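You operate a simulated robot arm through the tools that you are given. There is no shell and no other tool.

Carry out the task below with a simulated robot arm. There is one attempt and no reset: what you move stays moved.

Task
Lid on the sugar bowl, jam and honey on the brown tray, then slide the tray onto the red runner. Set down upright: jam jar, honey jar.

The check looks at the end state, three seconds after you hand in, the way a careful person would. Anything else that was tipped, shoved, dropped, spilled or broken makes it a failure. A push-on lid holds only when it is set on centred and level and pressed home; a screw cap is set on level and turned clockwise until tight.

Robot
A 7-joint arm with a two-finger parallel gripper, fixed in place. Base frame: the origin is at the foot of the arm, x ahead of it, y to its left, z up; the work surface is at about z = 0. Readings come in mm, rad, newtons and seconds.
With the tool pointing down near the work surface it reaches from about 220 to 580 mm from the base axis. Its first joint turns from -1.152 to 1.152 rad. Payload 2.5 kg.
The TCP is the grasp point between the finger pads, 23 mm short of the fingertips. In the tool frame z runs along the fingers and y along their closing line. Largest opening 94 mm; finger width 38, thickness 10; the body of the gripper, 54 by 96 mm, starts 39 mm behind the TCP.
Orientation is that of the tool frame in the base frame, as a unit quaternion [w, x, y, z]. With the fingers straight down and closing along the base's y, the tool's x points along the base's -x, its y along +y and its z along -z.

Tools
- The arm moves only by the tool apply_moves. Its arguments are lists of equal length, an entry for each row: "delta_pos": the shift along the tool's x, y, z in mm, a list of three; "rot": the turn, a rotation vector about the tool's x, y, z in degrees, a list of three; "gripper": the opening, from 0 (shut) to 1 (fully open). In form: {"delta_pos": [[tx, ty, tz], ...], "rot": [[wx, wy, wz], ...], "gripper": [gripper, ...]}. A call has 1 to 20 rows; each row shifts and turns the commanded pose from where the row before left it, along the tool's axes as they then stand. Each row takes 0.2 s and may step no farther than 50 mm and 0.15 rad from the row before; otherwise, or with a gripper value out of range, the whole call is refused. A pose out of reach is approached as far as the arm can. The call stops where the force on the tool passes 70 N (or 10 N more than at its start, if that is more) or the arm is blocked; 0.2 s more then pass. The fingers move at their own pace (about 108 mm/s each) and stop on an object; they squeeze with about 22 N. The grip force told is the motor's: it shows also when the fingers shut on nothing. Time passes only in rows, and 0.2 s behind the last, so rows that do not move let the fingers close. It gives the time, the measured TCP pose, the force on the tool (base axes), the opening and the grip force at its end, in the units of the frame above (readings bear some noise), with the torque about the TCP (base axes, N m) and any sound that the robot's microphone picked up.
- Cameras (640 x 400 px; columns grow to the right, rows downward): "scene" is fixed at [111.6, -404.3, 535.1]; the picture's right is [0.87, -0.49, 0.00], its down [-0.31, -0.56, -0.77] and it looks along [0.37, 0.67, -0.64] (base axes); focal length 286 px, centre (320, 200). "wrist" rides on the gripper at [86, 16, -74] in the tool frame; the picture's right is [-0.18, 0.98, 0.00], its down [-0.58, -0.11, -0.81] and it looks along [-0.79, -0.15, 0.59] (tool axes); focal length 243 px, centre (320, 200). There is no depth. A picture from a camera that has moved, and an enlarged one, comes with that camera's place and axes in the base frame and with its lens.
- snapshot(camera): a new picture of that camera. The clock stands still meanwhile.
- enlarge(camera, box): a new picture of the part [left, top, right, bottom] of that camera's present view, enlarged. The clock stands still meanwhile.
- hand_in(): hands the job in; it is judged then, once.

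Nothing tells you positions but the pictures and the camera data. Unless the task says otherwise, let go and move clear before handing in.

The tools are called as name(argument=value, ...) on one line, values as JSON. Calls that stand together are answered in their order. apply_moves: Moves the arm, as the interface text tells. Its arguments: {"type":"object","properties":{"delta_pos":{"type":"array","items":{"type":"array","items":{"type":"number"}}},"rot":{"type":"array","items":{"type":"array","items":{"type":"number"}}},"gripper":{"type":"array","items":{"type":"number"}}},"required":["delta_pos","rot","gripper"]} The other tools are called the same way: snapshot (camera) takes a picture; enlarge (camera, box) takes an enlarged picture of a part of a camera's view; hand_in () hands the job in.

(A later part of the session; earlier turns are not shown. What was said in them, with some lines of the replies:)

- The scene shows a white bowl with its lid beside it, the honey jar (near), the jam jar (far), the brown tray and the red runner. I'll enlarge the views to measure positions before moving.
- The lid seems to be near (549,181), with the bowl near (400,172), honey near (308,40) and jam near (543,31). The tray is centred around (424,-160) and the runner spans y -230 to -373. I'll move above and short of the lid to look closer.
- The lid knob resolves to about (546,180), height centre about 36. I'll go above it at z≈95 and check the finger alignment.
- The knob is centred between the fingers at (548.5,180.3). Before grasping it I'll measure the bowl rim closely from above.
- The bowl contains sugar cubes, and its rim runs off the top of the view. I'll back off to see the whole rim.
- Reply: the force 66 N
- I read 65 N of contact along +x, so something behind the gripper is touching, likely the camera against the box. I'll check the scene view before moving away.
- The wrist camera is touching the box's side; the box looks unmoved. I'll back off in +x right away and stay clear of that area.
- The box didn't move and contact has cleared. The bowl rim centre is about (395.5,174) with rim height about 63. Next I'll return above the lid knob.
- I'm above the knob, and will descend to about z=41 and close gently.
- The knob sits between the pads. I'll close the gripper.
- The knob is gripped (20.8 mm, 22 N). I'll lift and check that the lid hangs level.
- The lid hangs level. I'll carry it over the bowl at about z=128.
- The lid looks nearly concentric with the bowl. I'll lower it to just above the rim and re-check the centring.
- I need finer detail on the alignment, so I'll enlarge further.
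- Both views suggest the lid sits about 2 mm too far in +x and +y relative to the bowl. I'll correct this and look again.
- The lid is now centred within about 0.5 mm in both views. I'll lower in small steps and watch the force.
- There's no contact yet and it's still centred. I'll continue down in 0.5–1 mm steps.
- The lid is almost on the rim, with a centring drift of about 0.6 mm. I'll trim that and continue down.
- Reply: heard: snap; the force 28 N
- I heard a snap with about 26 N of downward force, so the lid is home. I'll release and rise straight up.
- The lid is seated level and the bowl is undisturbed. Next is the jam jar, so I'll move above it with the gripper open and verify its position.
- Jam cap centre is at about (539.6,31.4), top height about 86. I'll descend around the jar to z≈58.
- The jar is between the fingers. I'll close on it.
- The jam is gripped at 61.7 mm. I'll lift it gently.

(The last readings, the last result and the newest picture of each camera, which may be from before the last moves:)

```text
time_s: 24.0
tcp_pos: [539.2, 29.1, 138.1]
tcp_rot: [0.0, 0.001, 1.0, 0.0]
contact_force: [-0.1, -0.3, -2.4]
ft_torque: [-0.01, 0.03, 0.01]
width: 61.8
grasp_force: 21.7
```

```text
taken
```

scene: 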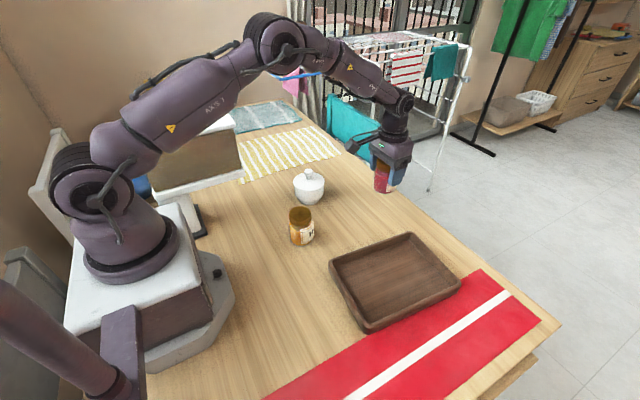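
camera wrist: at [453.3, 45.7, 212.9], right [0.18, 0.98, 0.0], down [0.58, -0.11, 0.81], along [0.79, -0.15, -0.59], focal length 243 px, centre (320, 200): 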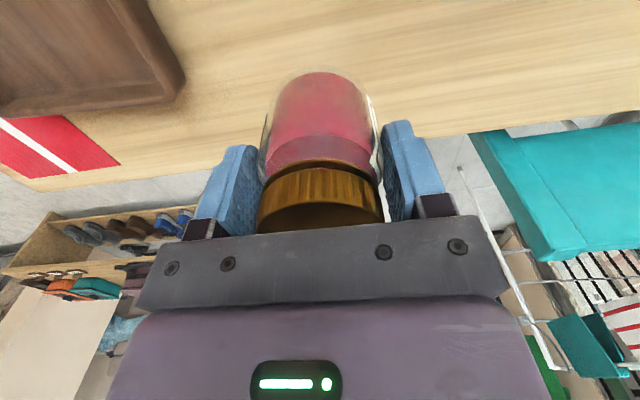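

The jam is held upright. I'll carry it over the tray toward (470,-165).

apply_moves(delta_pos=[[4, -12, 0], [8, -24, 0], [10, -28, 0], [10, -28, 0], [10, -28, 0], [10, -28, 0], [9, -26, 0], [5, -13, 0], [3, -7, 0], [0, 0, 0]], rot=[[0, 0, 0], [0, 0, 0], [0, 0, 0], [0, 0, 0], [0, 0, 0], [0, 0, 0], [0, 0, 0], [0, 0, 0], [0, 0, 0], [0, 0, 0]], gripper=[0.4, 0.4, 0.4, 0.4, 0.4, 0.4, 0.4, 0.4, 0.4, 0.4])

snapshot(camera="wrist")

snapshot(camera="scene")

```text
time_s: 26.2
tcp_pos: [470.9, -162.2, 139.7]
tcp_rot: [0.0, 0.0, 1.0, 0.0]
contact_force: [0.0, -0.8, -4.6]
ft_torque: [0.02, 0.02, -0.02]
width: 61.4
grasp_force: 21.9
```

```text
taken
camera wrist: at [383.9, -146.4, 213.9], right [0.18, 0.98, 0.0], down [0.58, -0.11, 0.81], along [0.79, -0.15, -0.59], focal length 243 px, centre (320, 200)
```

wrist: 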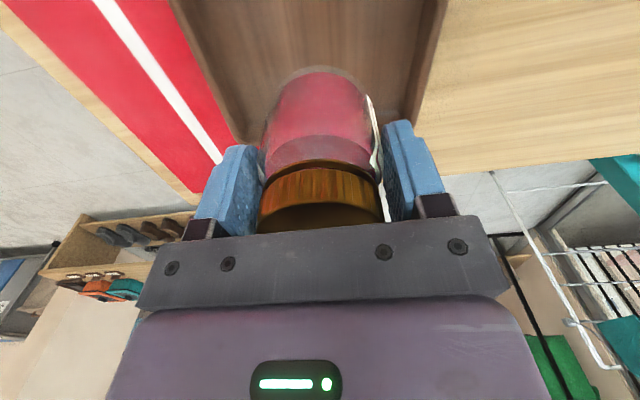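

```text
taken
```

scene: 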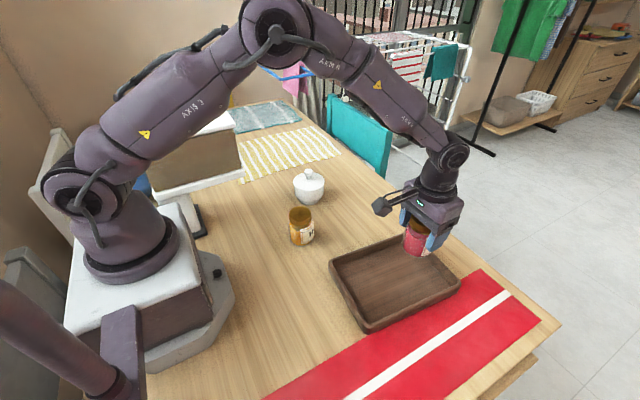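

The jam is above the tray with room on all sides. I'll descend most of the way, then in small steps.

apply_moves(delta_pos=[[0, 0, 10], [0, 0, 16], [0, 0, 16], [0, 0, 14], [0, 0, 8], [0, 0, 0]], rot=[[0, 0, 0], [0, 0, 0], [0, 0, 0], [0, 0, 0], [0, 0, 0], [0, 0, 0]], gripper=[0.4, 0.4, 0.4, 0.4, 0.4, 0.4])

enlarge(camera="scene", box=[320, 200, 480, 300])

```text
time_s: 27.6
tcp_pos: [469.9, -162.9, 73.9]
tcp_rot: [0.0, 0.0, 1.0, 0.0]
contact_force: [0.1, -0.4, -3.2]
ft_torque: [0.02, -0.02, 0.0]
width: 61.7
grasp_force: 22.2
```

```text
4.00 times, centred on (400, 250) of scene
camera zoom: at [111.7, -404.4, 535.0], right [0.87, -0.49, 0.0], down [-0.31, -0.56, -0.77], along [0.37, 0.67, -0.64], focal length 1144 px, centre (0, 0)
```

zoom: 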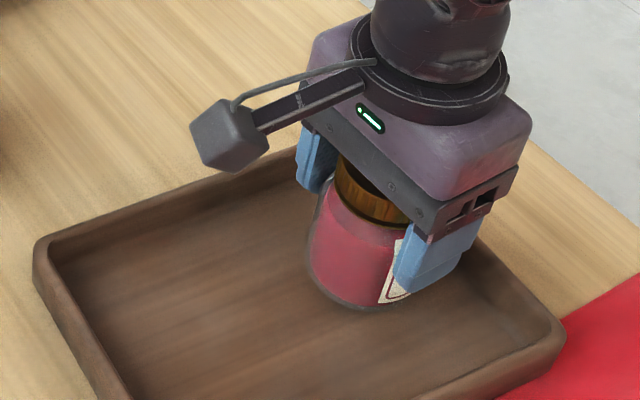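

apply_moves(delta_pos=[[0, 0, 1.5], [0, 0, 1.5], [0, 0, 1.5], [0, 0, 0]], rot=[[0, 0, 0], [0, 0, 0], [0, 0, 0], [0, 0, 0]], gripper=[0.4, 0.4, 0.4, 0.4])

```text
time_s: 28.6
tcp_pos: [470.0, -164.3, 71.1]
tcp_rot: [0.0, -0.001, 1.0, 0.0]
contact_force: [-0.4, -0.2, -3.9]
ft_torque: [-0.02, -0.03, 0.01]
width: 61.6
grasp_force: 22.3
```

The jam isn't touching yet (force is still just its weight), so I'll continue down in small steps.

apply_moves(delta_pos=[[0, 0, 1], [0, 0, 1], [0, 0, 1], [0, 0, 0]], rot=[[0, 0, 0], [0, 0, 0], [0, 0, 0], [0, 0, 0]], gripper=[0.4, 0.4, 0.4, 0.4])

```text
time_s: 29.6
tcp_pos: [469.1, -162.8, 67.3]
tcp_rot: [0.0, 0.0, 1.0, 0.0]
contact_force: [-0.4, -0.3, -4.1]
ft_torque: [0.01, -0.01, 0.01]
width: 61.6
grasp_force: 22.7
```

The jar bottom should be about 9 mm above the table now, close to the tray floor. I'll go on in 1 mm steps.

apply_moves(delta_pos=[[0, 0, 1], [0, 0, 1], [0, 0, 0]], rot=[[0, 0, 0], [0, 0, 0], [0, 0, 0]], gripper=[0.4, 0.4, 0.4])

enlarge(camera="scene", box=[380, 220, 460, 280])

```text
time_s: 30.4
tcp_pos: [469.7, -162.8, 64.6]
tcp_rot: [0.0, 0.001, 1.0, 0.001]
contact_force: [0.4, 0.0, -3.7]
ft_torque: [-0.04, 0.04, 0.0]
width: 61.4
grasp_force: 22.4
```

```text
6.67 times, centred on (420, 250) of scene
camera zoom: at [111.7, -404.4, 535.0], right [0.87, -0.49, 0.0], down [-0.31, -0.56, -0.77], along [0.37, 0.67, -0.64], focal length 1907 px, centre (-347, -133)
```

zoom: 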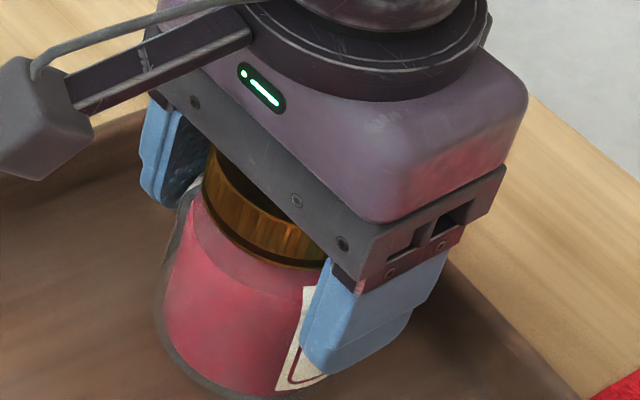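

apply_moves(delta_pos=[[0, 0, 1], [0, 0, 1], [0, 0, 0]], rot=[[0, 0, 0], [0, 0, 0], [0, 0, 0]], gripper=[0.4, 0.4, 0.4])

```text
time_s: 31.2
tcp_pos: [470.2, -162.9, 63.1]
tcp_rot: [0.0, 0.0, 1.0, -0.001]
contact_force: [-4.4, 0.0, 8.5]
ft_torque: [0.16, 0.31, 0.06]
width: 61.7
grasp_force: 22.2
```

The jar is touching the tray floor. I'll release gently and rise straight up.

apply_moves(delta_pos=[[0, 0, -0.7], [0, 0, 0], [0, 0, 0], [0, 0, 0], [0, 0, 0]], rot=[[0, 0, 0], [0, 0, 0], [0, 0, 0], [0, 0, 0], [0, 0, 0]], gripper=[0.4, 0.7, 0.75, 0.85, 0.85])

snapshot(camera="wrist")

enlarge(camera="scene", box=[320, 200, 480, 300])

```text
time_s: 32.4
tcp_pos: [470.4, -163.4, 63.0]
tcp_rot: [0.0, 0.0, 1.0, -0.001]
contact_force: [-0.4, -0.8, -0.1]
ft_torque: [-0.03, 0.0, -0.01]
width: 79.7
grasp_force: 0.0
```

```text
taken
camera wrist: at [383.9, -146.8, 138.9], right [0.18, 0.98, 0.0], down [0.58, -0.11, 0.81], along [0.79, -0.15, -0.59], focal length 243 px, centre (320, 200)
```

wrist: 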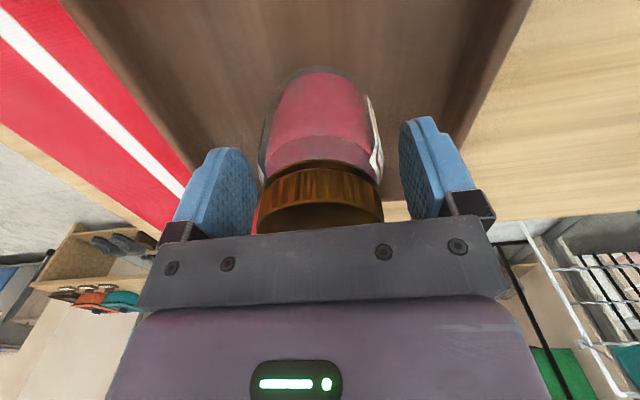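

```text
4.00 times, centred on (400, 250) of scene
camera zoom: at [111.6, -404.3, 535.1], right [0.87, -0.49, 0.0], down [-0.31, -0.56, -0.77], along [0.37, 0.67, -0.64], focal length 1144 px, centre (0, 0)
```

zoom: 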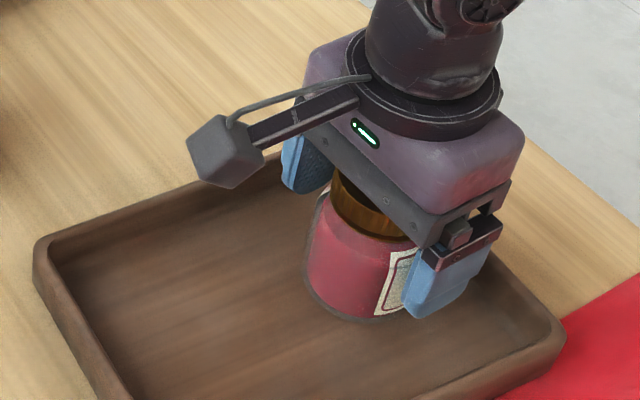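

The jam stands upright in the tray. I'll rise and travel to above the honey.

apply_moves(delta_pos=[[0, 0, -15], [0, 0, -35], [0, 0, -40], [0, 0, -35], [25, 34, 0], [25, 34, 0], [25, 34, 0], [25, 34, 0], [25, 34, 0], [25, 33, 0], [0, 0, 0]], rot=[[0, 0, 0], [0, 0, 0], [0, 0, 0], [0, 0, 0], [0, 0, 0], [0, 0, 0], [0, 0, 0], [0, 0, 0], [0, 0, 0], [0, 0, 0], [0, 0, 0]], gripper=[0.85, 0.9, 1, 1, 1, 1, 1, 1, 1, 1, 1])

snapshot(camera="wrist")

snapshot(camera="scene")

```text
time_s: 34.8
tcp_pos: [318.8, 41.3, 189.0]
tcp_rot: [0.0, 0.0, 1.0, 0.0]
contact_force: [0.2, 0.1, -0.3]
ft_torque: [-0.03, 0.0, 0.0]
width: 94.1
grasp_force: 0.1
```

```text
taken
camera wrist: at [231.7, 57.2, 264.1], right [0.18, 0.98, 0.0], down [0.58, -0.11, 0.81], along [0.79, -0.15, -0.59], focal length 243 px, centre (320, 200)
```

wrist: 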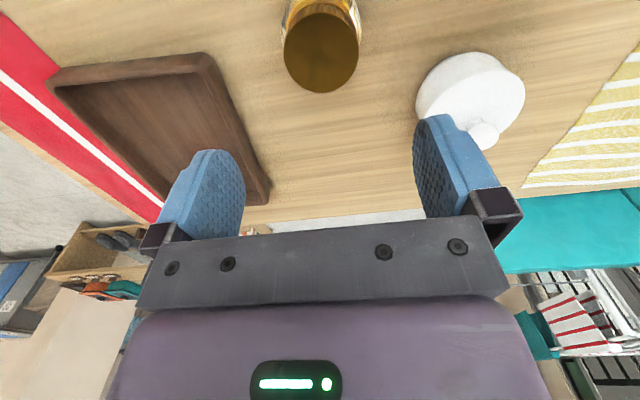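

```text
taken
```

scene: 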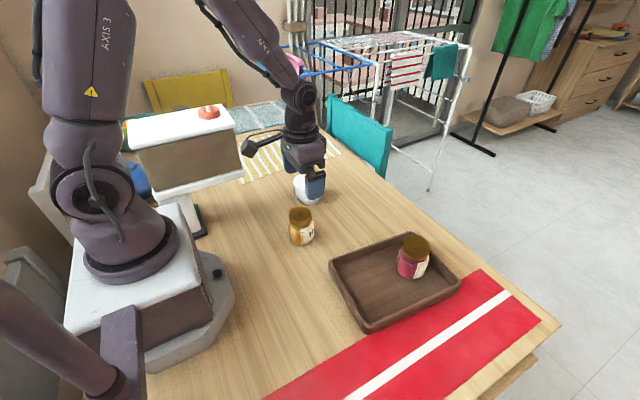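

Honey's cap is at about (304,43.5). I'll go above it at z≈130 and recheck.

apply_moves(delta_pos=[[7, 1, 20], [7.8, 0.7, 20], [0, 0, 18], [0, 0, 0]], rot=[[0, 0, 0], [0, 0, 0], [0, 0, 0], [0, 0, 0]], gripper=[1, 1, 1, 1])

snapshot(camera="wrist")

enlarge(camera="scene", box=[230, 150, 390, 250])

```text
time_s: 35.8
tcp_pos: [305.6, 42.1, 130.8]
tcp_rot: [0.0, 0.0, 1.0, 0.0]
contact_force: [0.1, -0.1, 0.1]
ft_torque: [0.02, 0.0, -0.04]
width: 94.4
grasp_force: 0.1
```

```text
taken
camera wrist: at [218.2, 57.9, 205.2], right [0.18, 0.98, 0.0], down [0.58, -0.11, 0.81], along [0.79, -0.15, -0.59], focal length 243 px, centre (320, 200)
```

wrist: 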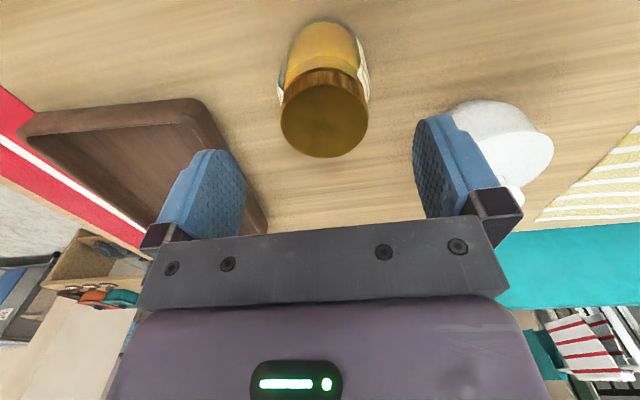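

```text
4.00 times, centred on (310, 200) of scene
camera zoom: at [111.6, -404.3, 535.1], right [0.87, -0.49, 0.0], down [-0.31, -0.56, -0.77], along [0.37, 0.67, -0.64], focal length 1144 px, centre (360, 200)
```

zoom: 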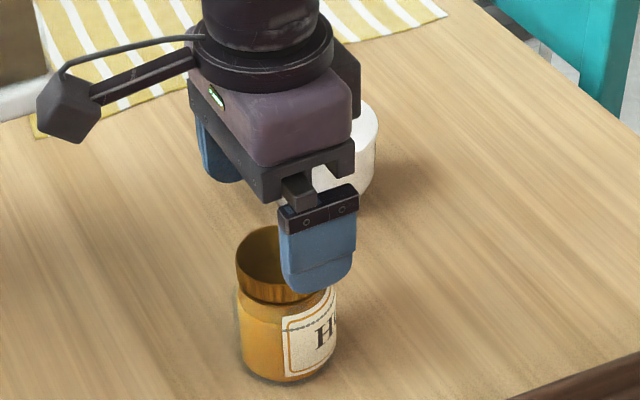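

Honey is at (302.5,44.5). I'll correct slightly and descend around the jar.

apply_moves(delta_pos=[[2.8, 2.2, 10], [0, 0, 20], [0, 0, 20], [0, 0, 16], [0, 0, 7], [0, 0, 0]], rot=[[0, 0, 0], [0, 0, 0], [0, 0, 0], [0, 0, 0], [0, 0, 0], [0, 0, 0]], gripper=[1, 1, 1, 1, 1, 1])

snapshot(camera="wrist")

enlarge(camera="scene", box=[230, 150, 390, 250])

```text
time_s: 37.2
tcp_pos: [302.0, 44.4, 57.4]
tcp_rot: [0.0, 0.0, 1.0, 0.0]
contact_force: [-0.4, -0.2, 0.1]
ft_torque: [0.03, -0.02, -0.02]
width: 93.9
grasp_force: 0.0
```

```text
taken
camera wrist: at [215.6, 60.2, 132.7], right [0.18, 0.98, 0.0], down [0.58, -0.11, 0.81], along [0.79, -0.15, -0.59], focal length 243 px, centre (320, 200)
```

wrist: 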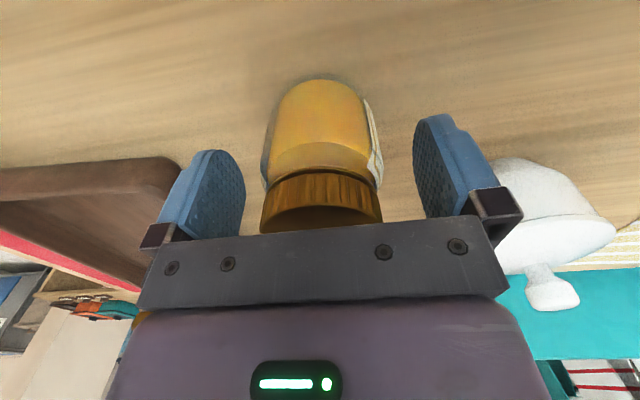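

```text
4.00 times, centred on (310, 200) of scene
camera zoom: at [111.6, -404.3, 535.1], right [0.87, -0.49, 0.0], down [-0.31, -0.56, -0.77], along [0.37, 0.67, -0.64], focal length 1144 px, centre (360, 200)
```

zoom: 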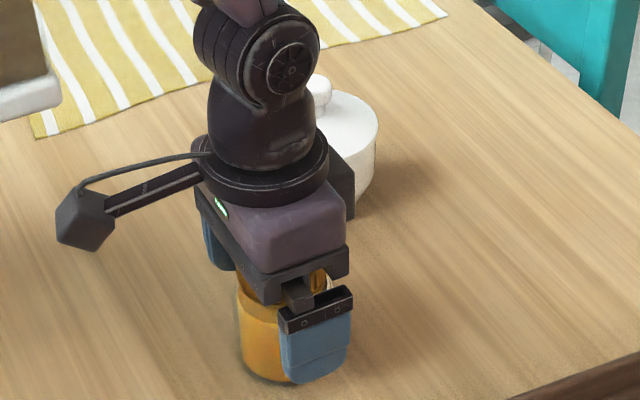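

Honey is centred between the fingers. I'll grip it and lift gently.

apply_moves(delta_pos=[[0, 0, 0], [0, 0, 0], [0, 0, 0], [0, 0, 0]], rot=[[0, 0, 0], [0, 0, 0], [0, 0, 0], [0, 0, 0]], gripper=[0.8, 0.5, 0.4, 0.4])

apply_moves(delta_pos=[[0, 0, -5], [0, 0, -15], [0, 0, -20], [0, 0, -20], [0, 0, -20], [0, 0, 0]], rot=[[0, 0, 0], [0, 0, 0], [0, 0, 0], [0, 0, 0], [0, 0, 0], [0, 0, 0]], gripper=[0.4, 0.4, 0.4, 0.4, 0.4, 0.4])

snapshot(camera="wrist")

```text
time_s: 38.2
tcp_pos: [302.5, 44.1, 59.0]
tcp_rot: [0.001, 0.001, 1.0, -0.001]
contact_force: [0.1, -1.4, -0.6]
ft_torque: [0.03, -0.01, -0.02]
width: 61.4
grasp_force: 22.0
```

```text
time_s: 39.6
tcp_pos: [302.9, 43.6, 139.0]
tcp_rot: [0.001, 0.0, 1.0, 0.0]
contact_force: [-0.9, -0.2, -3.6]
ft_torque: [-0.01, 0.03, -0.01]
width: 61.4
grasp_force: 21.7
```

```text
taken
camera wrist: at [217.2, 60.2, 212.4], right [0.18, 0.98, 0.0], down [0.58, -0.11, 0.81], along [0.79, -0.15, -0.59], focal length 243 px, centre (320, 200)
```

wrist: 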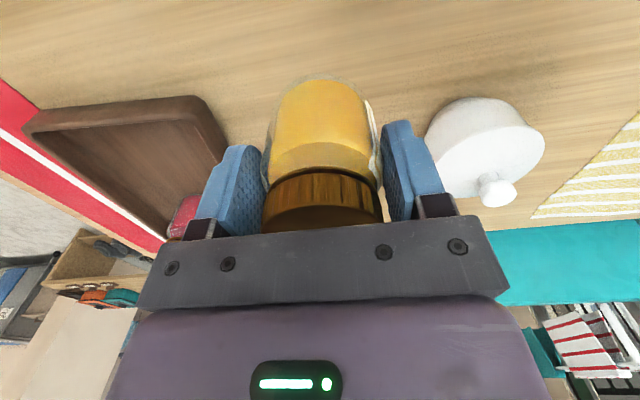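

Honey is held upright. I'll carry it to above the tray's near half at (370,-158).

apply_moves(delta_pos=[[-4, -12, 0], [-8, -24, 0], [-9, -28, 0], [-9, -28, 0], [-10, -30, 0], [-9, -28, 0], [-9, -26, 0], [-6, -16, 0], [-3, -9, 0], [0, 0, 0]], rot=[[0, 0, 0], [0, 0, 0], [0, 0, 0], [0, 0, 0], [0, 0, 0], [0, 0, 0], [0, 0, 0], [0, 0, 0], [0, 0, 0], [0, 0, 0]], gripper=[0.4, 0.4, 0.4, 0.4, 0.4, 0.4, 0.4, 0.4, 0.4, 0.4])

snapshot(camera="wrist")

snapshot(camera="scene")

```text
time_s: 41.8
tcp_pos: [369.5, -156.3, 137.3]
tcp_rot: [0.001, -0.001, 1.0, 0.0]
contact_force: [0.2, -0.3, -4.6]
ft_torque: [0.0, 0.05, 0.0]
width: 61.6
grasp_force: 22.2
```

```text
taken
camera wrist: at [283.4, -140.5, 212.2], right [0.18, 0.98, 0.0], down [0.58, -0.11, 0.81], along [0.79, -0.15, -0.59], focal length 243 px, centre (320, 200)
```

wrist: 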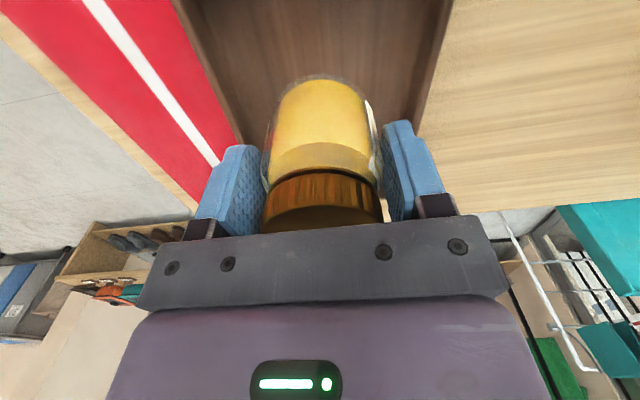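

```text
taken
```

scene: 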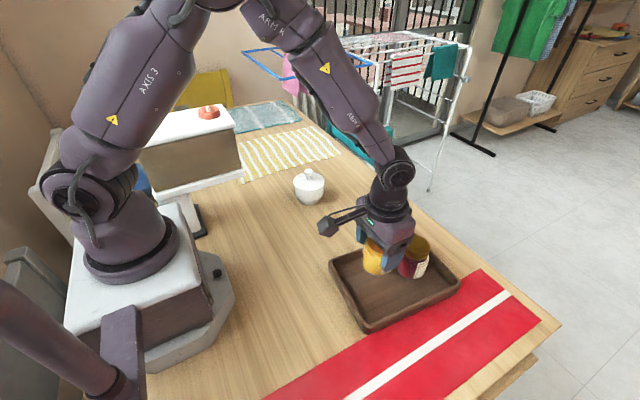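

Honey is above the tray and clear of the jam. I'll descend to just above the floor.

apply_moves(delta_pos=[[0, 0, 10], [0, 0, 16], [0, 0, 16], [0, 0, 14], [0, 0, 8], [0, 0, 3], [0, 0, 0]], rot=[[0, 0, 0], [0, 0, 0], [0, 0, 0], [0, 0, 0], [0, 0, 0], [0, 0, 0], [0, 0, 0]], gripper=[0.4, 0.4, 0.4, 0.4, 0.4, 0.4, 0.4])

enlarge(camera="scene", box=[320, 200, 480, 300])

```text
time_s: 43.4
tcp_pos: [369.1, -157.0, 71.3]
tcp_rot: [0.0, 0.0, 1.0, 0.0]
contact_force: [0.3, 0.0, -3.6]
ft_torque: [0.01, -0.01, 0.0]
width: 61.4
grasp_force: 21.9
```

```text
4.00 times, centred on (400, 250) of scene
camera zoom: at [111.7, -404.4, 535.0], right [0.87, -0.49, 0.0], down [-0.31, -0.56, -0.77], along [0.37, 0.67, -0.64], focal length 1144 px, centre (0, 0)
```

zoom: 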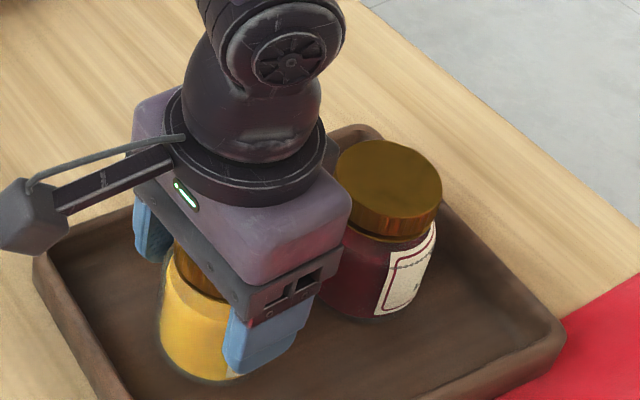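

apply_moves(delta_pos=[[0, 0, 1.5], [0, 0, 1.5], [0, 0, 1], [0, 0, 0]], rot=[[0, 0, 0], [0, 0, 0], [0, 0, 0], [0, 0, 0]], gripper=[0.4, 0.4, 0.4, 0.4])

```text
time_s: 44.4
tcp_pos: [368.9, -157.2, 66.7]
tcp_rot: [0.0, -0.001, 1.0, 0.0]
contact_force: [0.4, -0.3, -3.5]
ft_torque: [0.0, 0.01, 0.04]
width: 61.7
grasp_force: 22.3
```

Honey isn't touching yet. I'll take 1 mm steps to find the floor.

apply_moves(delta_pos=[[0, 0, 1], [0, 0, 1], [0, 0, 0]], rot=[[0, 0, 0], [0, 0, 0], [0, 0, 0]], gripper=[0.4, 0.4, 0.4])

```text
time_s: 45.2
tcp_pos: [369.8, -156.9, 63.7]
tcp_rot: [0.001, 0.001, 1.0, 0.0]
contact_force: [-0.5, -0.6, -3.7]
ft_torque: [0.02, 0.01, 0.01]
width: 61.5
grasp_force: 21.9
```

apply_moves(delta_pos=[[0, 0, 1], [0, 0, 0]], rot=[[0, 0, 0], [0, 0, 0]], gripper=[0.4, 0.4])

```text
time_s: 45.8
tcp_pos: [370.9, -157.0, 63.7]
tcp_rot: [0.0, 0.0, 1.0, -0.001]
contact_force: [-3.4, 2.2, 8.5]
ft_torque: [0.1, 0.17, -0.01]
width: 61.6
grasp_force: 22.2
```

Honey touches the tray floor. I'll release and rise straight up.

apply_moves(delta_pos=[[0, 0, -0.7], [0, 0, 0], [0, 0, 0], [0, 0, 0], [0, 0, 0], [0, 0, -15], [0, 0, -35], [0, 0, -40], [0, 0, -35], [0, 0, 0]], rot=[[0, 0, 0], [0, 0, 0], [0, 0, 0], [0, 0, 0], [0, 0, 0], [0, 0, 0], [0, 0, 0], [0, 0, 0], [0, 0, 0], [0, 0, 0]], gripper=[0.4, 0.7, 0.75, 0.85, 0.85, 0.85, 0.85, 0.85, 0.85, 0.85])

snapshot(camera="scene")

enlarge(camera="scene", box=[310, 210, 550, 360])

snapshot(camera="wrist")

```text
time_s: 48.0
tcp_pos: [370.8, -157.2, 190.8]
tcp_rot: [0.0, 0.0, 1.0, 0.001]
contact_force: [0.4, 0.4, -0.1]
ft_torque: [0.0, 0.0, -0.01]
width: 80.0
grasp_force: 0.1
```

```text
taken
```

scene: 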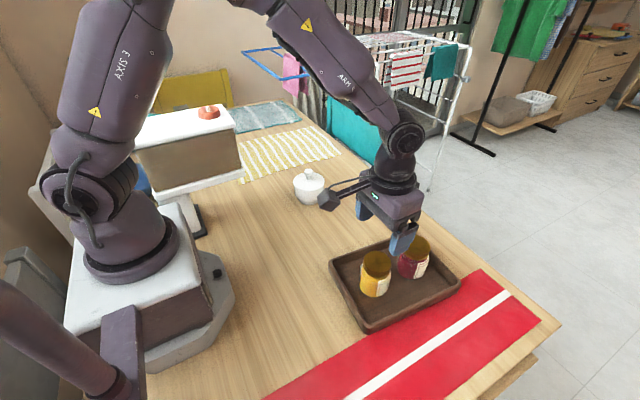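

```text
2.67 times, centred on (430, 285) of scene
camera zoom: at [111.6, -404.3, 535.1], right [0.87, -0.49, 0.0], down [-0.31, -0.56, -0.77], along [0.37, 0.67, -0.64], focal length 763 px, centre (27, -27)
```

zoom: 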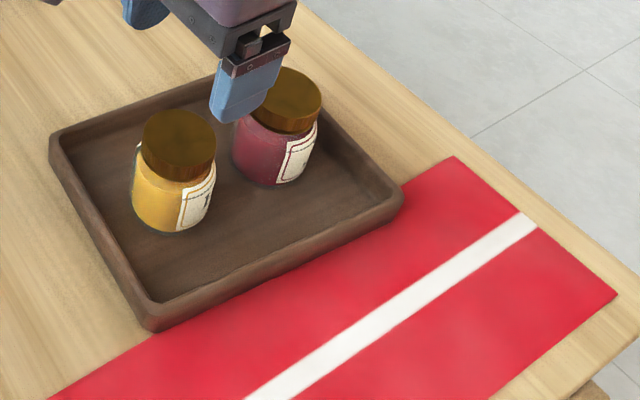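

```text
taken
camera wrist: at [283.8, -140.4, 265.7], right [0.18, 0.98, 0.0], down [0.58, -0.11, 0.81], along [0.79, -0.15, -0.59], focal length 243 px, centre (320, 200)
```

wrist: 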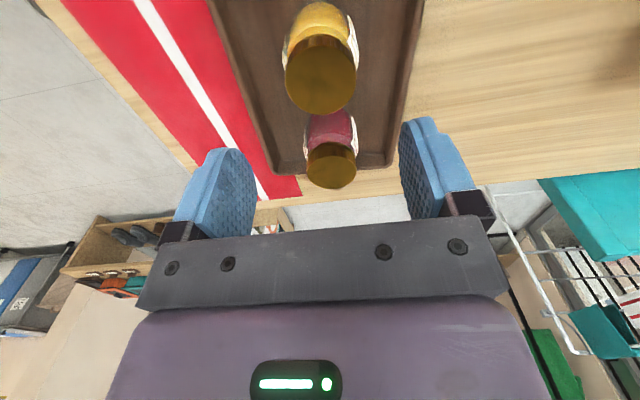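

Both jars stand upright in the tray. Now I'll prepare to push: move beyond the tray's +y side and rotate the gripper 90° so two spread fingers can push evenly, with the wrist camera on the far side from the jars.

apply_moves(delta_pos=[[-12.5, 37, 0], [-12.5, 37, 0], [-12.5, 37, 0], [-12.5, 37, 0], [0, 0, 0], [0, 0, 0], [0, 0, 0], [0, 0, 0], [0, 0, 0], [0, 0, 0], [0, 0, 0], [0, 0, 0], [0, 0, 0], [0, 0, 0], [0, 0, 0], [0, 0, 0]], rot=[[0, 0, 0], [0, 0, 0], [0, 0, 0], [0, 0, 0], [0, 0, 8.5], [0, 0, 8.5], [0, 0, 8.5], [0, 0, 8.5], [0, 0, 8.5], [0, 0, 8.5], [0, 0, 8.5], [0, 0, 8.5], [0, 0, 8.5], [0, 0, 8.5], [0, 0, 5], [0, 0, 0]], gripper=[1, 1, 1, 1, 1, 1, 1, 1, 1, 1, 1, 1, 1, 1, 1, 1])

snapshot(camera="wrist")

snapshot(camera="scene")

```text
time_s: 51.4
tcp_pos: [418.9, -8.6, 189.4]
tcp_rot: [0.001, 0.707, 0.707, 0.0]
contact_force: [-0.7, 0.5, 0.1]
ft_torque: [-0.02, 0.0, -0.01]
width: 94.0
grasp_force: 0.0
```

```text
taken
camera wrist: at [436.1, 77.6, 264.1], right [0.98, -0.19, 0.0], down [-0.11, -0.58, 0.81], along [-0.15, -0.79, -0.59], focal length 243 px, centre (320, 200)
```

wrist: 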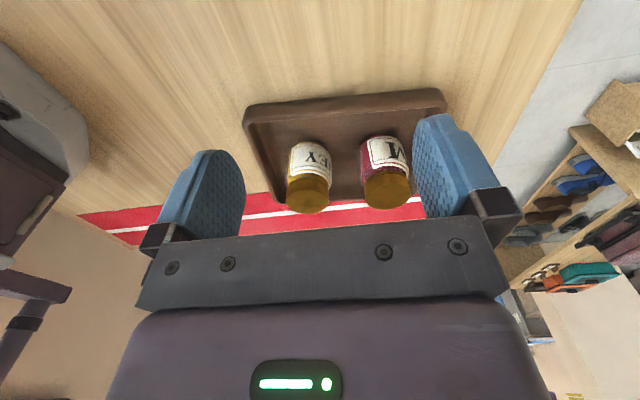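

```text
taken
```

scene: 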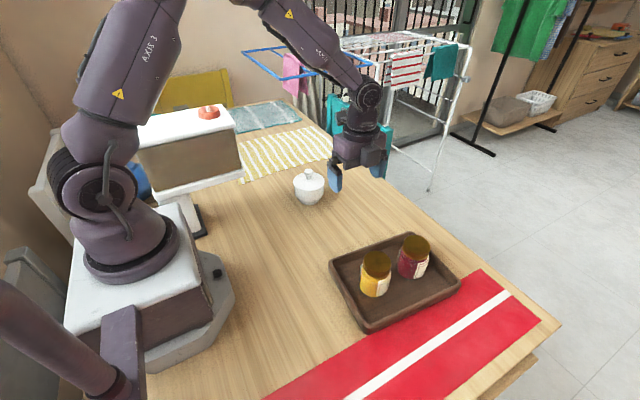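

The tray's near wall runs from about (331,-60) to (534,-78). I'll descend behind it to fingertip height of about 8 mm and view it.

apply_moves(delta_pos=[[0, 4, 40], [0, 0, 40], [0, 0, 40], [0, 0, 28], [0, 0, 9], [0, 0, 0]], rot=[[0, 0, 0], [0, 0, 0], [0, 0, 0], [0, 0, 0], [0, 0, 0], [0, 0, 0]], gripper=[1, 1, 1, 1, 1, 1])

snapshot(camera="wrist")

snapshot(camera="scene")

```text
time_s: 52.8
tcp_pos: [423.0, -8.8, 32.5]
tcp_rot: [0.0, 0.707, 0.707, -0.001]
contact_force: [0.2, 0.3, 0.8]
ft_torque: [0.01, -0.01, -0.01]
width: 94.0
grasp_force: 0.1
```

```text
taken
camera wrist: at [439.3, 78.4, 107.3], right [0.98, -0.18, 0.0], down [-0.11, -0.58, 0.81], along [-0.15, -0.79, -0.59], focal length 243 px, centre (320, 200)
```

wrist: 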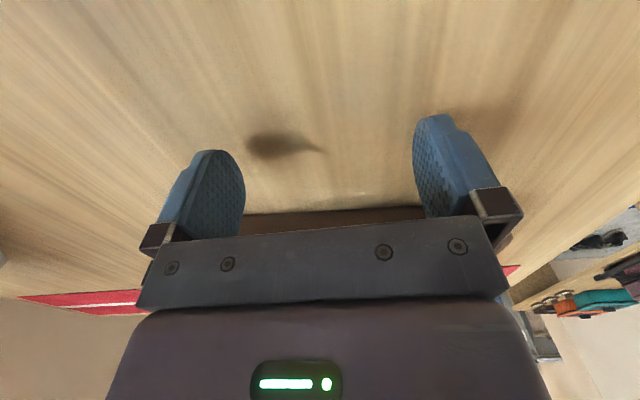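

```text
taken
```

scene: 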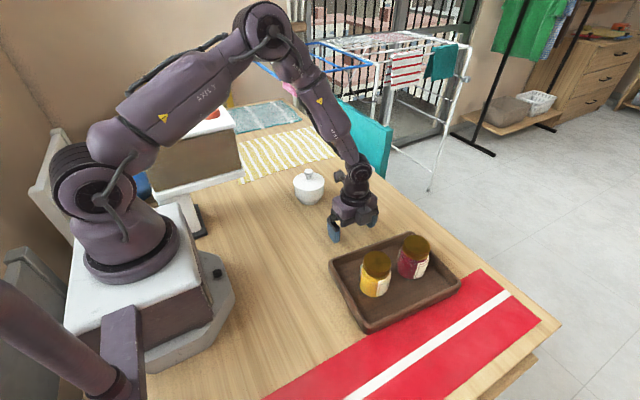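

Clear of everything. I'll approach slowly and make contact with the tray wall.

apply_moves(delta_pos=[[-8, 0, 0], [-8, 0, 0], [-6, 0, 0], [-4, 0, 0], [-3, 0, 0], [-3, 0, 0], [-3, 0, 0], [-3, 0, 0], [-3, 0, 0], [0, 0, 0]], rot=[[0, 0, 0], [0, 0, 0], [0, 0, 0], [0, 0, 0], [0, 0, 0], [0, 0, 0], [0, 0, 0], [0, 0, 0], [0, 0, 0], [0, 0, 0]], gripper=[1, 1, 1, 1, 1, 1, 1, 1, 1, 1])

enlarge(camera="scene", box=[310, 180, 550, 330])

```text
time_s: 55.0
tcp_pos: [423.4, -51.0, 32.4]
tcp_rot: [0.001, 0.707, 0.707, 0.0]
contact_force: [-0.2, -0.4, 0.4]
ft_torque: [-0.01, -0.03, 0.01]
width: 94.1
grasp_force: 0.0
```

```text
2.67 times, centred on (430, 255) of scene
camera zoom: at [111.6, -404.3, 535.1], right [0.87, -0.49, 0.0], down [-0.31, -0.56, -0.77], along [0.37, 0.67, -0.64], focal length 763 px, centre (27, 53)
```

zoom: 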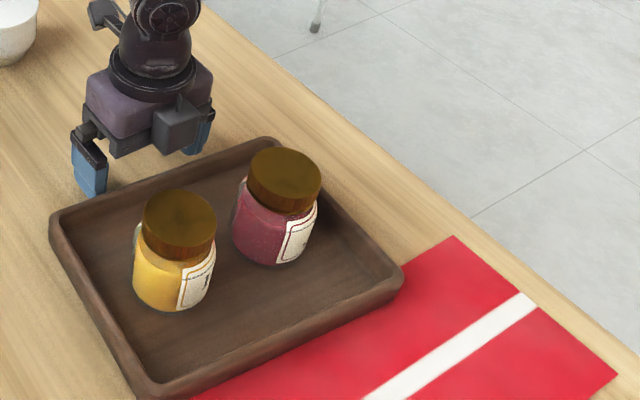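

No contact yet. I'll continue slowly.

apply_moves(delta_pos=[[-2.5, 0, 0], [-2.5, 0, 0], [-2.5, 0, 0], [-2.5, 0, 0], [-2.5, 0, 0], [-2.5, 0, 0], [-2.5, 0, 0], [-2.5, 0, 0], [-2.5, 0, 0], [-2.5, 0, 0]], rot=[[0, 0, 0], [0, 0, 0], [0, 0, 0], [0, 0, 0], [0, 0, 0], [0, 0, 0], [0, 0, 0], [0, 0, 0], [0, 0, 0], [0, 0, 0]], gripper=[1, 1, 1, 1, 1, 1, 1, 1, 1, 1])

enlarge(camera="scene", box=[310, 180, 550, 330])

```text
time_s: 57.2
tcp_pos: [423.4, -76.5, 32.9]
tcp_rot: [0.0, 0.707, 0.707, 0.0]
contact_force: [-1.1, 4.3, 1.5]
ft_torque: [-0.04, -0.04, 0.01]
width: 94.2
grasp_force: 0.0
```

```text
2.67 times, centred on (430, 255) of scene
camera zoom: at [111.6, -404.3, 535.1], right [0.87, -0.49, 0.0], down [-0.31, -0.56, -0.77], along [0.37, 0.67, -0.64], focal length 763 px, centre (27, 53)
```

zoom: 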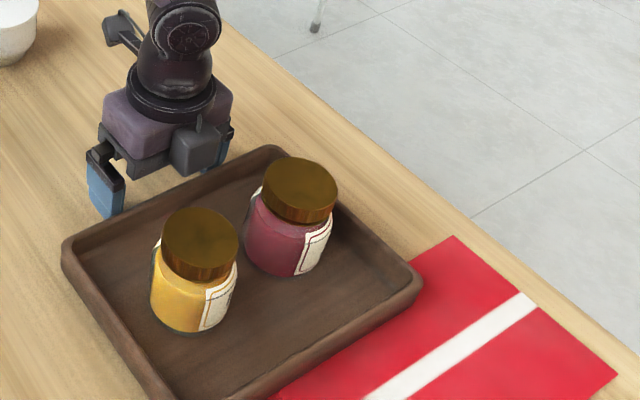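

The tray slides smoothly at about 4 N and the jars are steady. I'll continue.

apply_moves(delta_pos=[[-2.5, 0, 0], [-3, 0, 0], [-3, 0, 0], [-3, 0, 0], [-3, 0, 0], [-3, 0, 0], [-3, 0, 0], [-3, 0, 0], [-3, 0, 0], [-3, 0, 0], [-3, 0, 0], [-3, 0, 0], [-3, 0, 0], [-3, 0, 0], [-3, 0, 0], [-3, 0, 0], [-3, 0, 0], [-3, 0, 0], [-3, 0, 0], [-2.5, 0, 0]], rot=[[0, 0, 0], [0, 0, 0], [0, 0, 0], [0, 0, 0], [0, 0, 0], [0, 0, 0], [0, 0, 0], [0, 0, 0], [0, 0, 0], [0, 0, 0], [0, 0, 0], [0, 0, 0], [0, 0, 0], [0, 0, 0], [0, 0, 0], [0, 0, 0], [0, 0, 0], [0, 0, 0], [0, 0, 0], [0, 0, 0]], gripper=[1, 1, 1, 1, 1, 1, 1, 1, 1, 1, 1, 1, 1, 1, 1, 1, 1, 1, 1, 1])

snapshot(camera="scene")

enlarge(camera="scene", box=[310, 220, 570, 400])

```text
time_s: 61.4
tcp_pos: [422.8, -134.6, 33.4]
tcp_rot: [0.0, 0.708, 0.707, 0.0]
contact_force: [0.9, 5.1, 0.8]
ft_torque: [-0.06, 0.02, 0.05]
width: 94.0
grasp_force: 0.0
```

```text
taken
```

scene: 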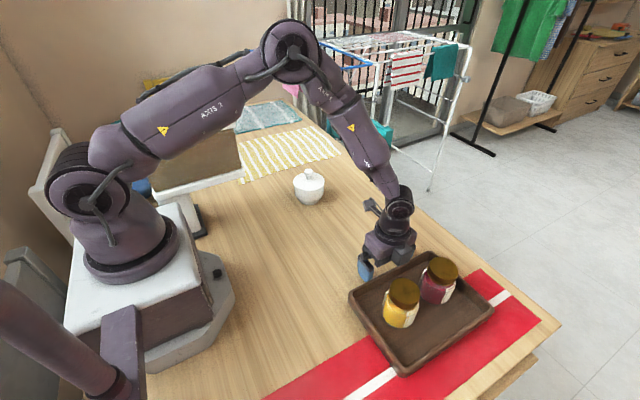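

```text
2.22 times, centred on (440, 310) of scene
camera zoom: at [111.6, -404.3, 535.1], right [0.87, -0.49, 0.0], down [-0.31, -0.56, -0.77], along [0.37, 0.67, -0.64], focal length 636 px, centre (53, -44)
```

zoom: 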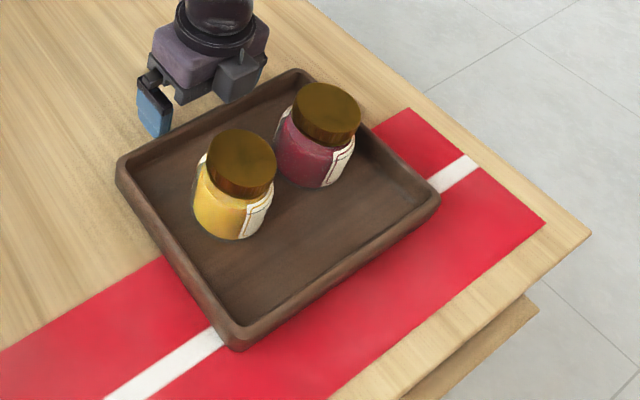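

The tray is now aligned with the runner and spans about y -316 to -154. The runner centre is about y=-301, so I need roughly 65 mm more.

apply_moves(delta_pos=[[-2.5, 0, 0], [-3, 0, 0], [-3, 0, 0], [-3, 0, 0], [-3, 0, 0], [-3, 0, 0], [-3, 0, 0], [-3, 0, 0], [-3, 0, 0], [-3, 0, 0], [-3, 0, 0], [-3, 0, 0], [-3, 0, 0], [-3, 0, 0], [-3, 0, 0], [-3, 0, 0], [-3, 0, 0], [-3, 0, 0], [-2.5, 0, 0], [-2, 0, 0]], rot=[[0, 0, 0], [0, 0, 0], [0, 0, 0], [0, 0, 0], [0, 0, 0], [0, 0, 0], [0, 0, 0], [0, 0, 0], [0, 0, 0], [0, 0, 0], [0, 0, 0], [0, 0, 0], [0, 0, 0], [0, 0, 0], [0, 0, 0], [0, 0, 0], [0, 0, 0], [0, 0, 0], [0, 0, 0], [0, 0, 0]], gripper=[1, 1, 1, 1, 1, 1, 1, 1, 1, 1, 1, 1, 1, 1, 1, 1, 1, 1, 1, 1])

snapshot(camera="scene")

enlarge(camera="scene", box=[310, 220, 570, 400])

```text
time_s: 65.6
tcp_pos: [424.7, -191.4, 32.7]
tcp_rot: [0.0, 0.707, 0.707, 0.0]
contact_force: [0.0, 5.1, 1.7]
ft_torque: [-0.03, -0.06, -0.05]
width: 94.0
grasp_force: 0.0
```

```text
taken
```

scene: 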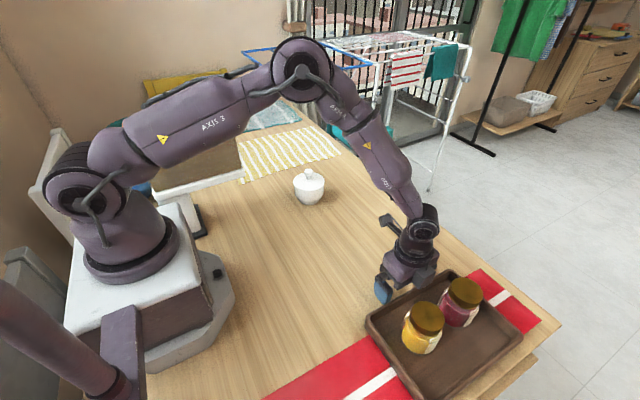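

```text
2.22 times, centred on (440, 310) of scene
camera zoom: at [111.6, -404.3, 535.1], right [0.87, -0.49, 0.0], down [-0.31, -0.56, -0.77], along [0.37, 0.67, -0.64], focal length 636 px, centre (53, -44)
```

zoom: 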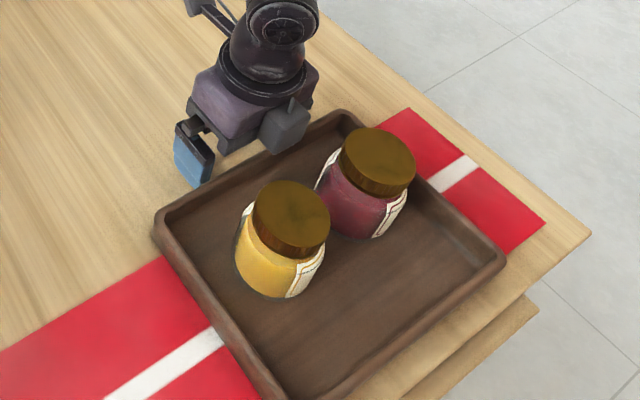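

The tray is nearly centred on the runner, about 5 mm short. I'll push a final 5 mm, then back away and rise.

apply_moves(delta_pos=[[-2, 0, 0], [-2, 0, 0], [-1, 0, 0], [0, 0, 0], [2, 0, 0], [6, 0, 0], [15, 0, 0], [25, 0, 0], [0, 0, -30], [0, 0, -40], [0, 0, -40], [0, 0, -40], [0, 0, 0]], rot=[[0, 0, 0], [0, 0, 0], [0, 0, 0], [0, 0, 0], [0, 0, 0], [0, 0, 0], [0, 0, 0], [0, 0, 0], [0, 0, 0], [0, 0, 0], [0, 0, 0], [0, 0, 0], [0, 0, 0]], gripper=[1, 1, 1, 1, 1, 1, 1, 1, 1, 1, 1, 1, 1])

snapshot(camera="scene")

enlarge(camera="scene", box=[310, 220, 570, 400])

snapshot(camera="wrist")

```text
time_s: 68.4
tcp_pos: [423.6, -146.5, 182.6]
tcp_rot: [-0.001, 0.707, 0.707, -0.001]
contact_force: [-1.0, -0.6, -0.4]
ft_torque: [-0.02, 0.01, -0.02]
width: 94.0
grasp_force: 0.1
```

```text
taken
```

scene: 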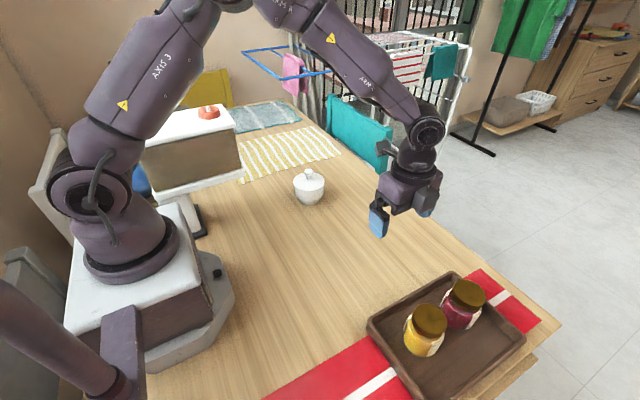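

```text
2.22 times, centred on (440, 310) of scene
camera zoom: at [111.6, -404.3, 535.1], right [0.87, -0.49, 0.0], down [-0.31, -0.56, -0.77], along [0.37, 0.67, -0.64], focal length 636 px, centre (53, -44)
```

zoom: 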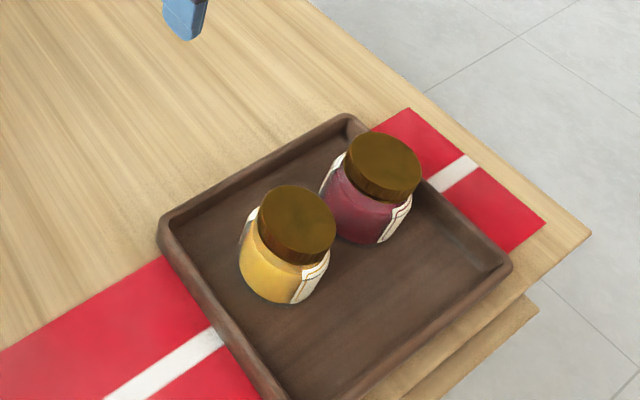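

```text
taken
camera wrist: at [439.7, -60.3, 257.6], right [0.98, -0.18, 0.0], down [-0.11, -0.58, 0.81], along [-0.15, -0.79, -0.59], focal length 243 px, centre (320, 200)
```

wrist: 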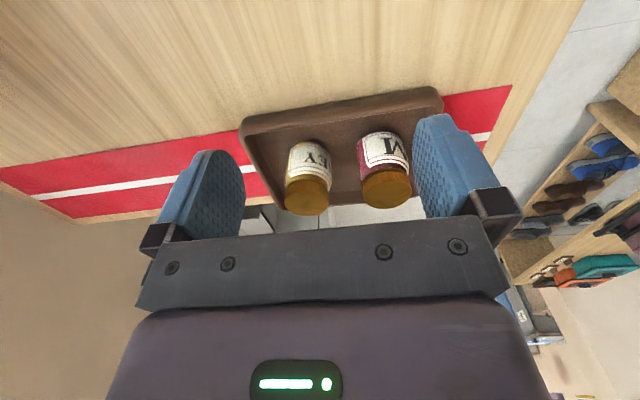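

The tray sits centred on the runner with both jars upright. I'll do a last check of the bowl and lid.

enlarge(camera="scene", box=[270, 150, 350, 220])

enlarge(camera="scene", box=[360, 260, 560, 400])

```text
5.71 times, centred on (310, 185) of scene
camera zoom: at [111.6, -404.3, 535.1], right [0.87, -0.49, 0.0], down [-0.31, -0.56, -0.77], along [0.37, 0.67, -0.64], focal length 1635 px, centre (377, 286)
```

zoom: 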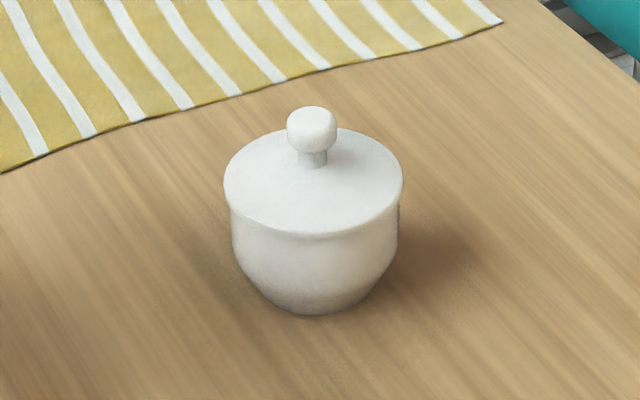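

```text
2.86 times, centred on (460, 330) of scene
camera zoom: at [111.6, -404.3, 535.1], right [0.87, -0.49, 0.0], down [-0.31, -0.56, -0.77], along [0.37, 0.67, -0.64], focal length 817 px, centre (-80, -171)
```

zoom: 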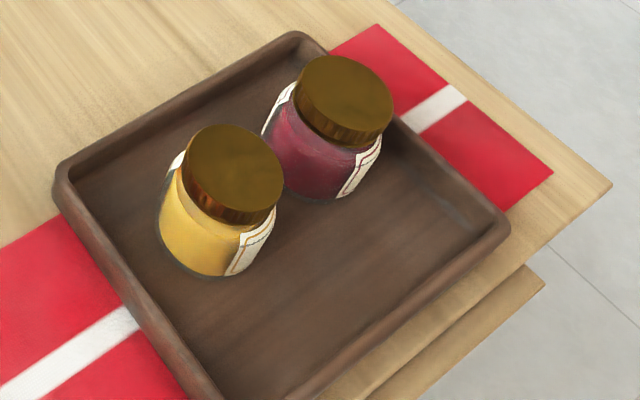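

The lid is on level and pressed home, both jars stand upright in the tray, and the tray is centred on the runner. The gripper is clear, so I'm handing in.

hand_in()

```text
The job is handed in.
```

The job is handed in: the lid is on the sugar bowl, the jam and honey jars stand upright in the brown tray, and the tray is on the red runner.

- **Lid:** it was centred over the bowl and pressed down until it snapped. The last picture shows it sitting level.
- **Jars:** both were set down gently on the tray floor and stayed upright while the tray was pushed.
- **Tray:** I slid it across until it was centred on the runner. I measured it at about 162 mm deep and the runner at about 142 mm wide. It overhangs the runner by roughly 10 mm on each long side, and its front edge is about 12 mm from the table edge.
- **One contact:** while measuring the bowl, I backed the wrist camera into the side of the box with the red button (about 65 N). I moved off straight away; the box looked unmoved afterwards, and I kept clear of it after that.
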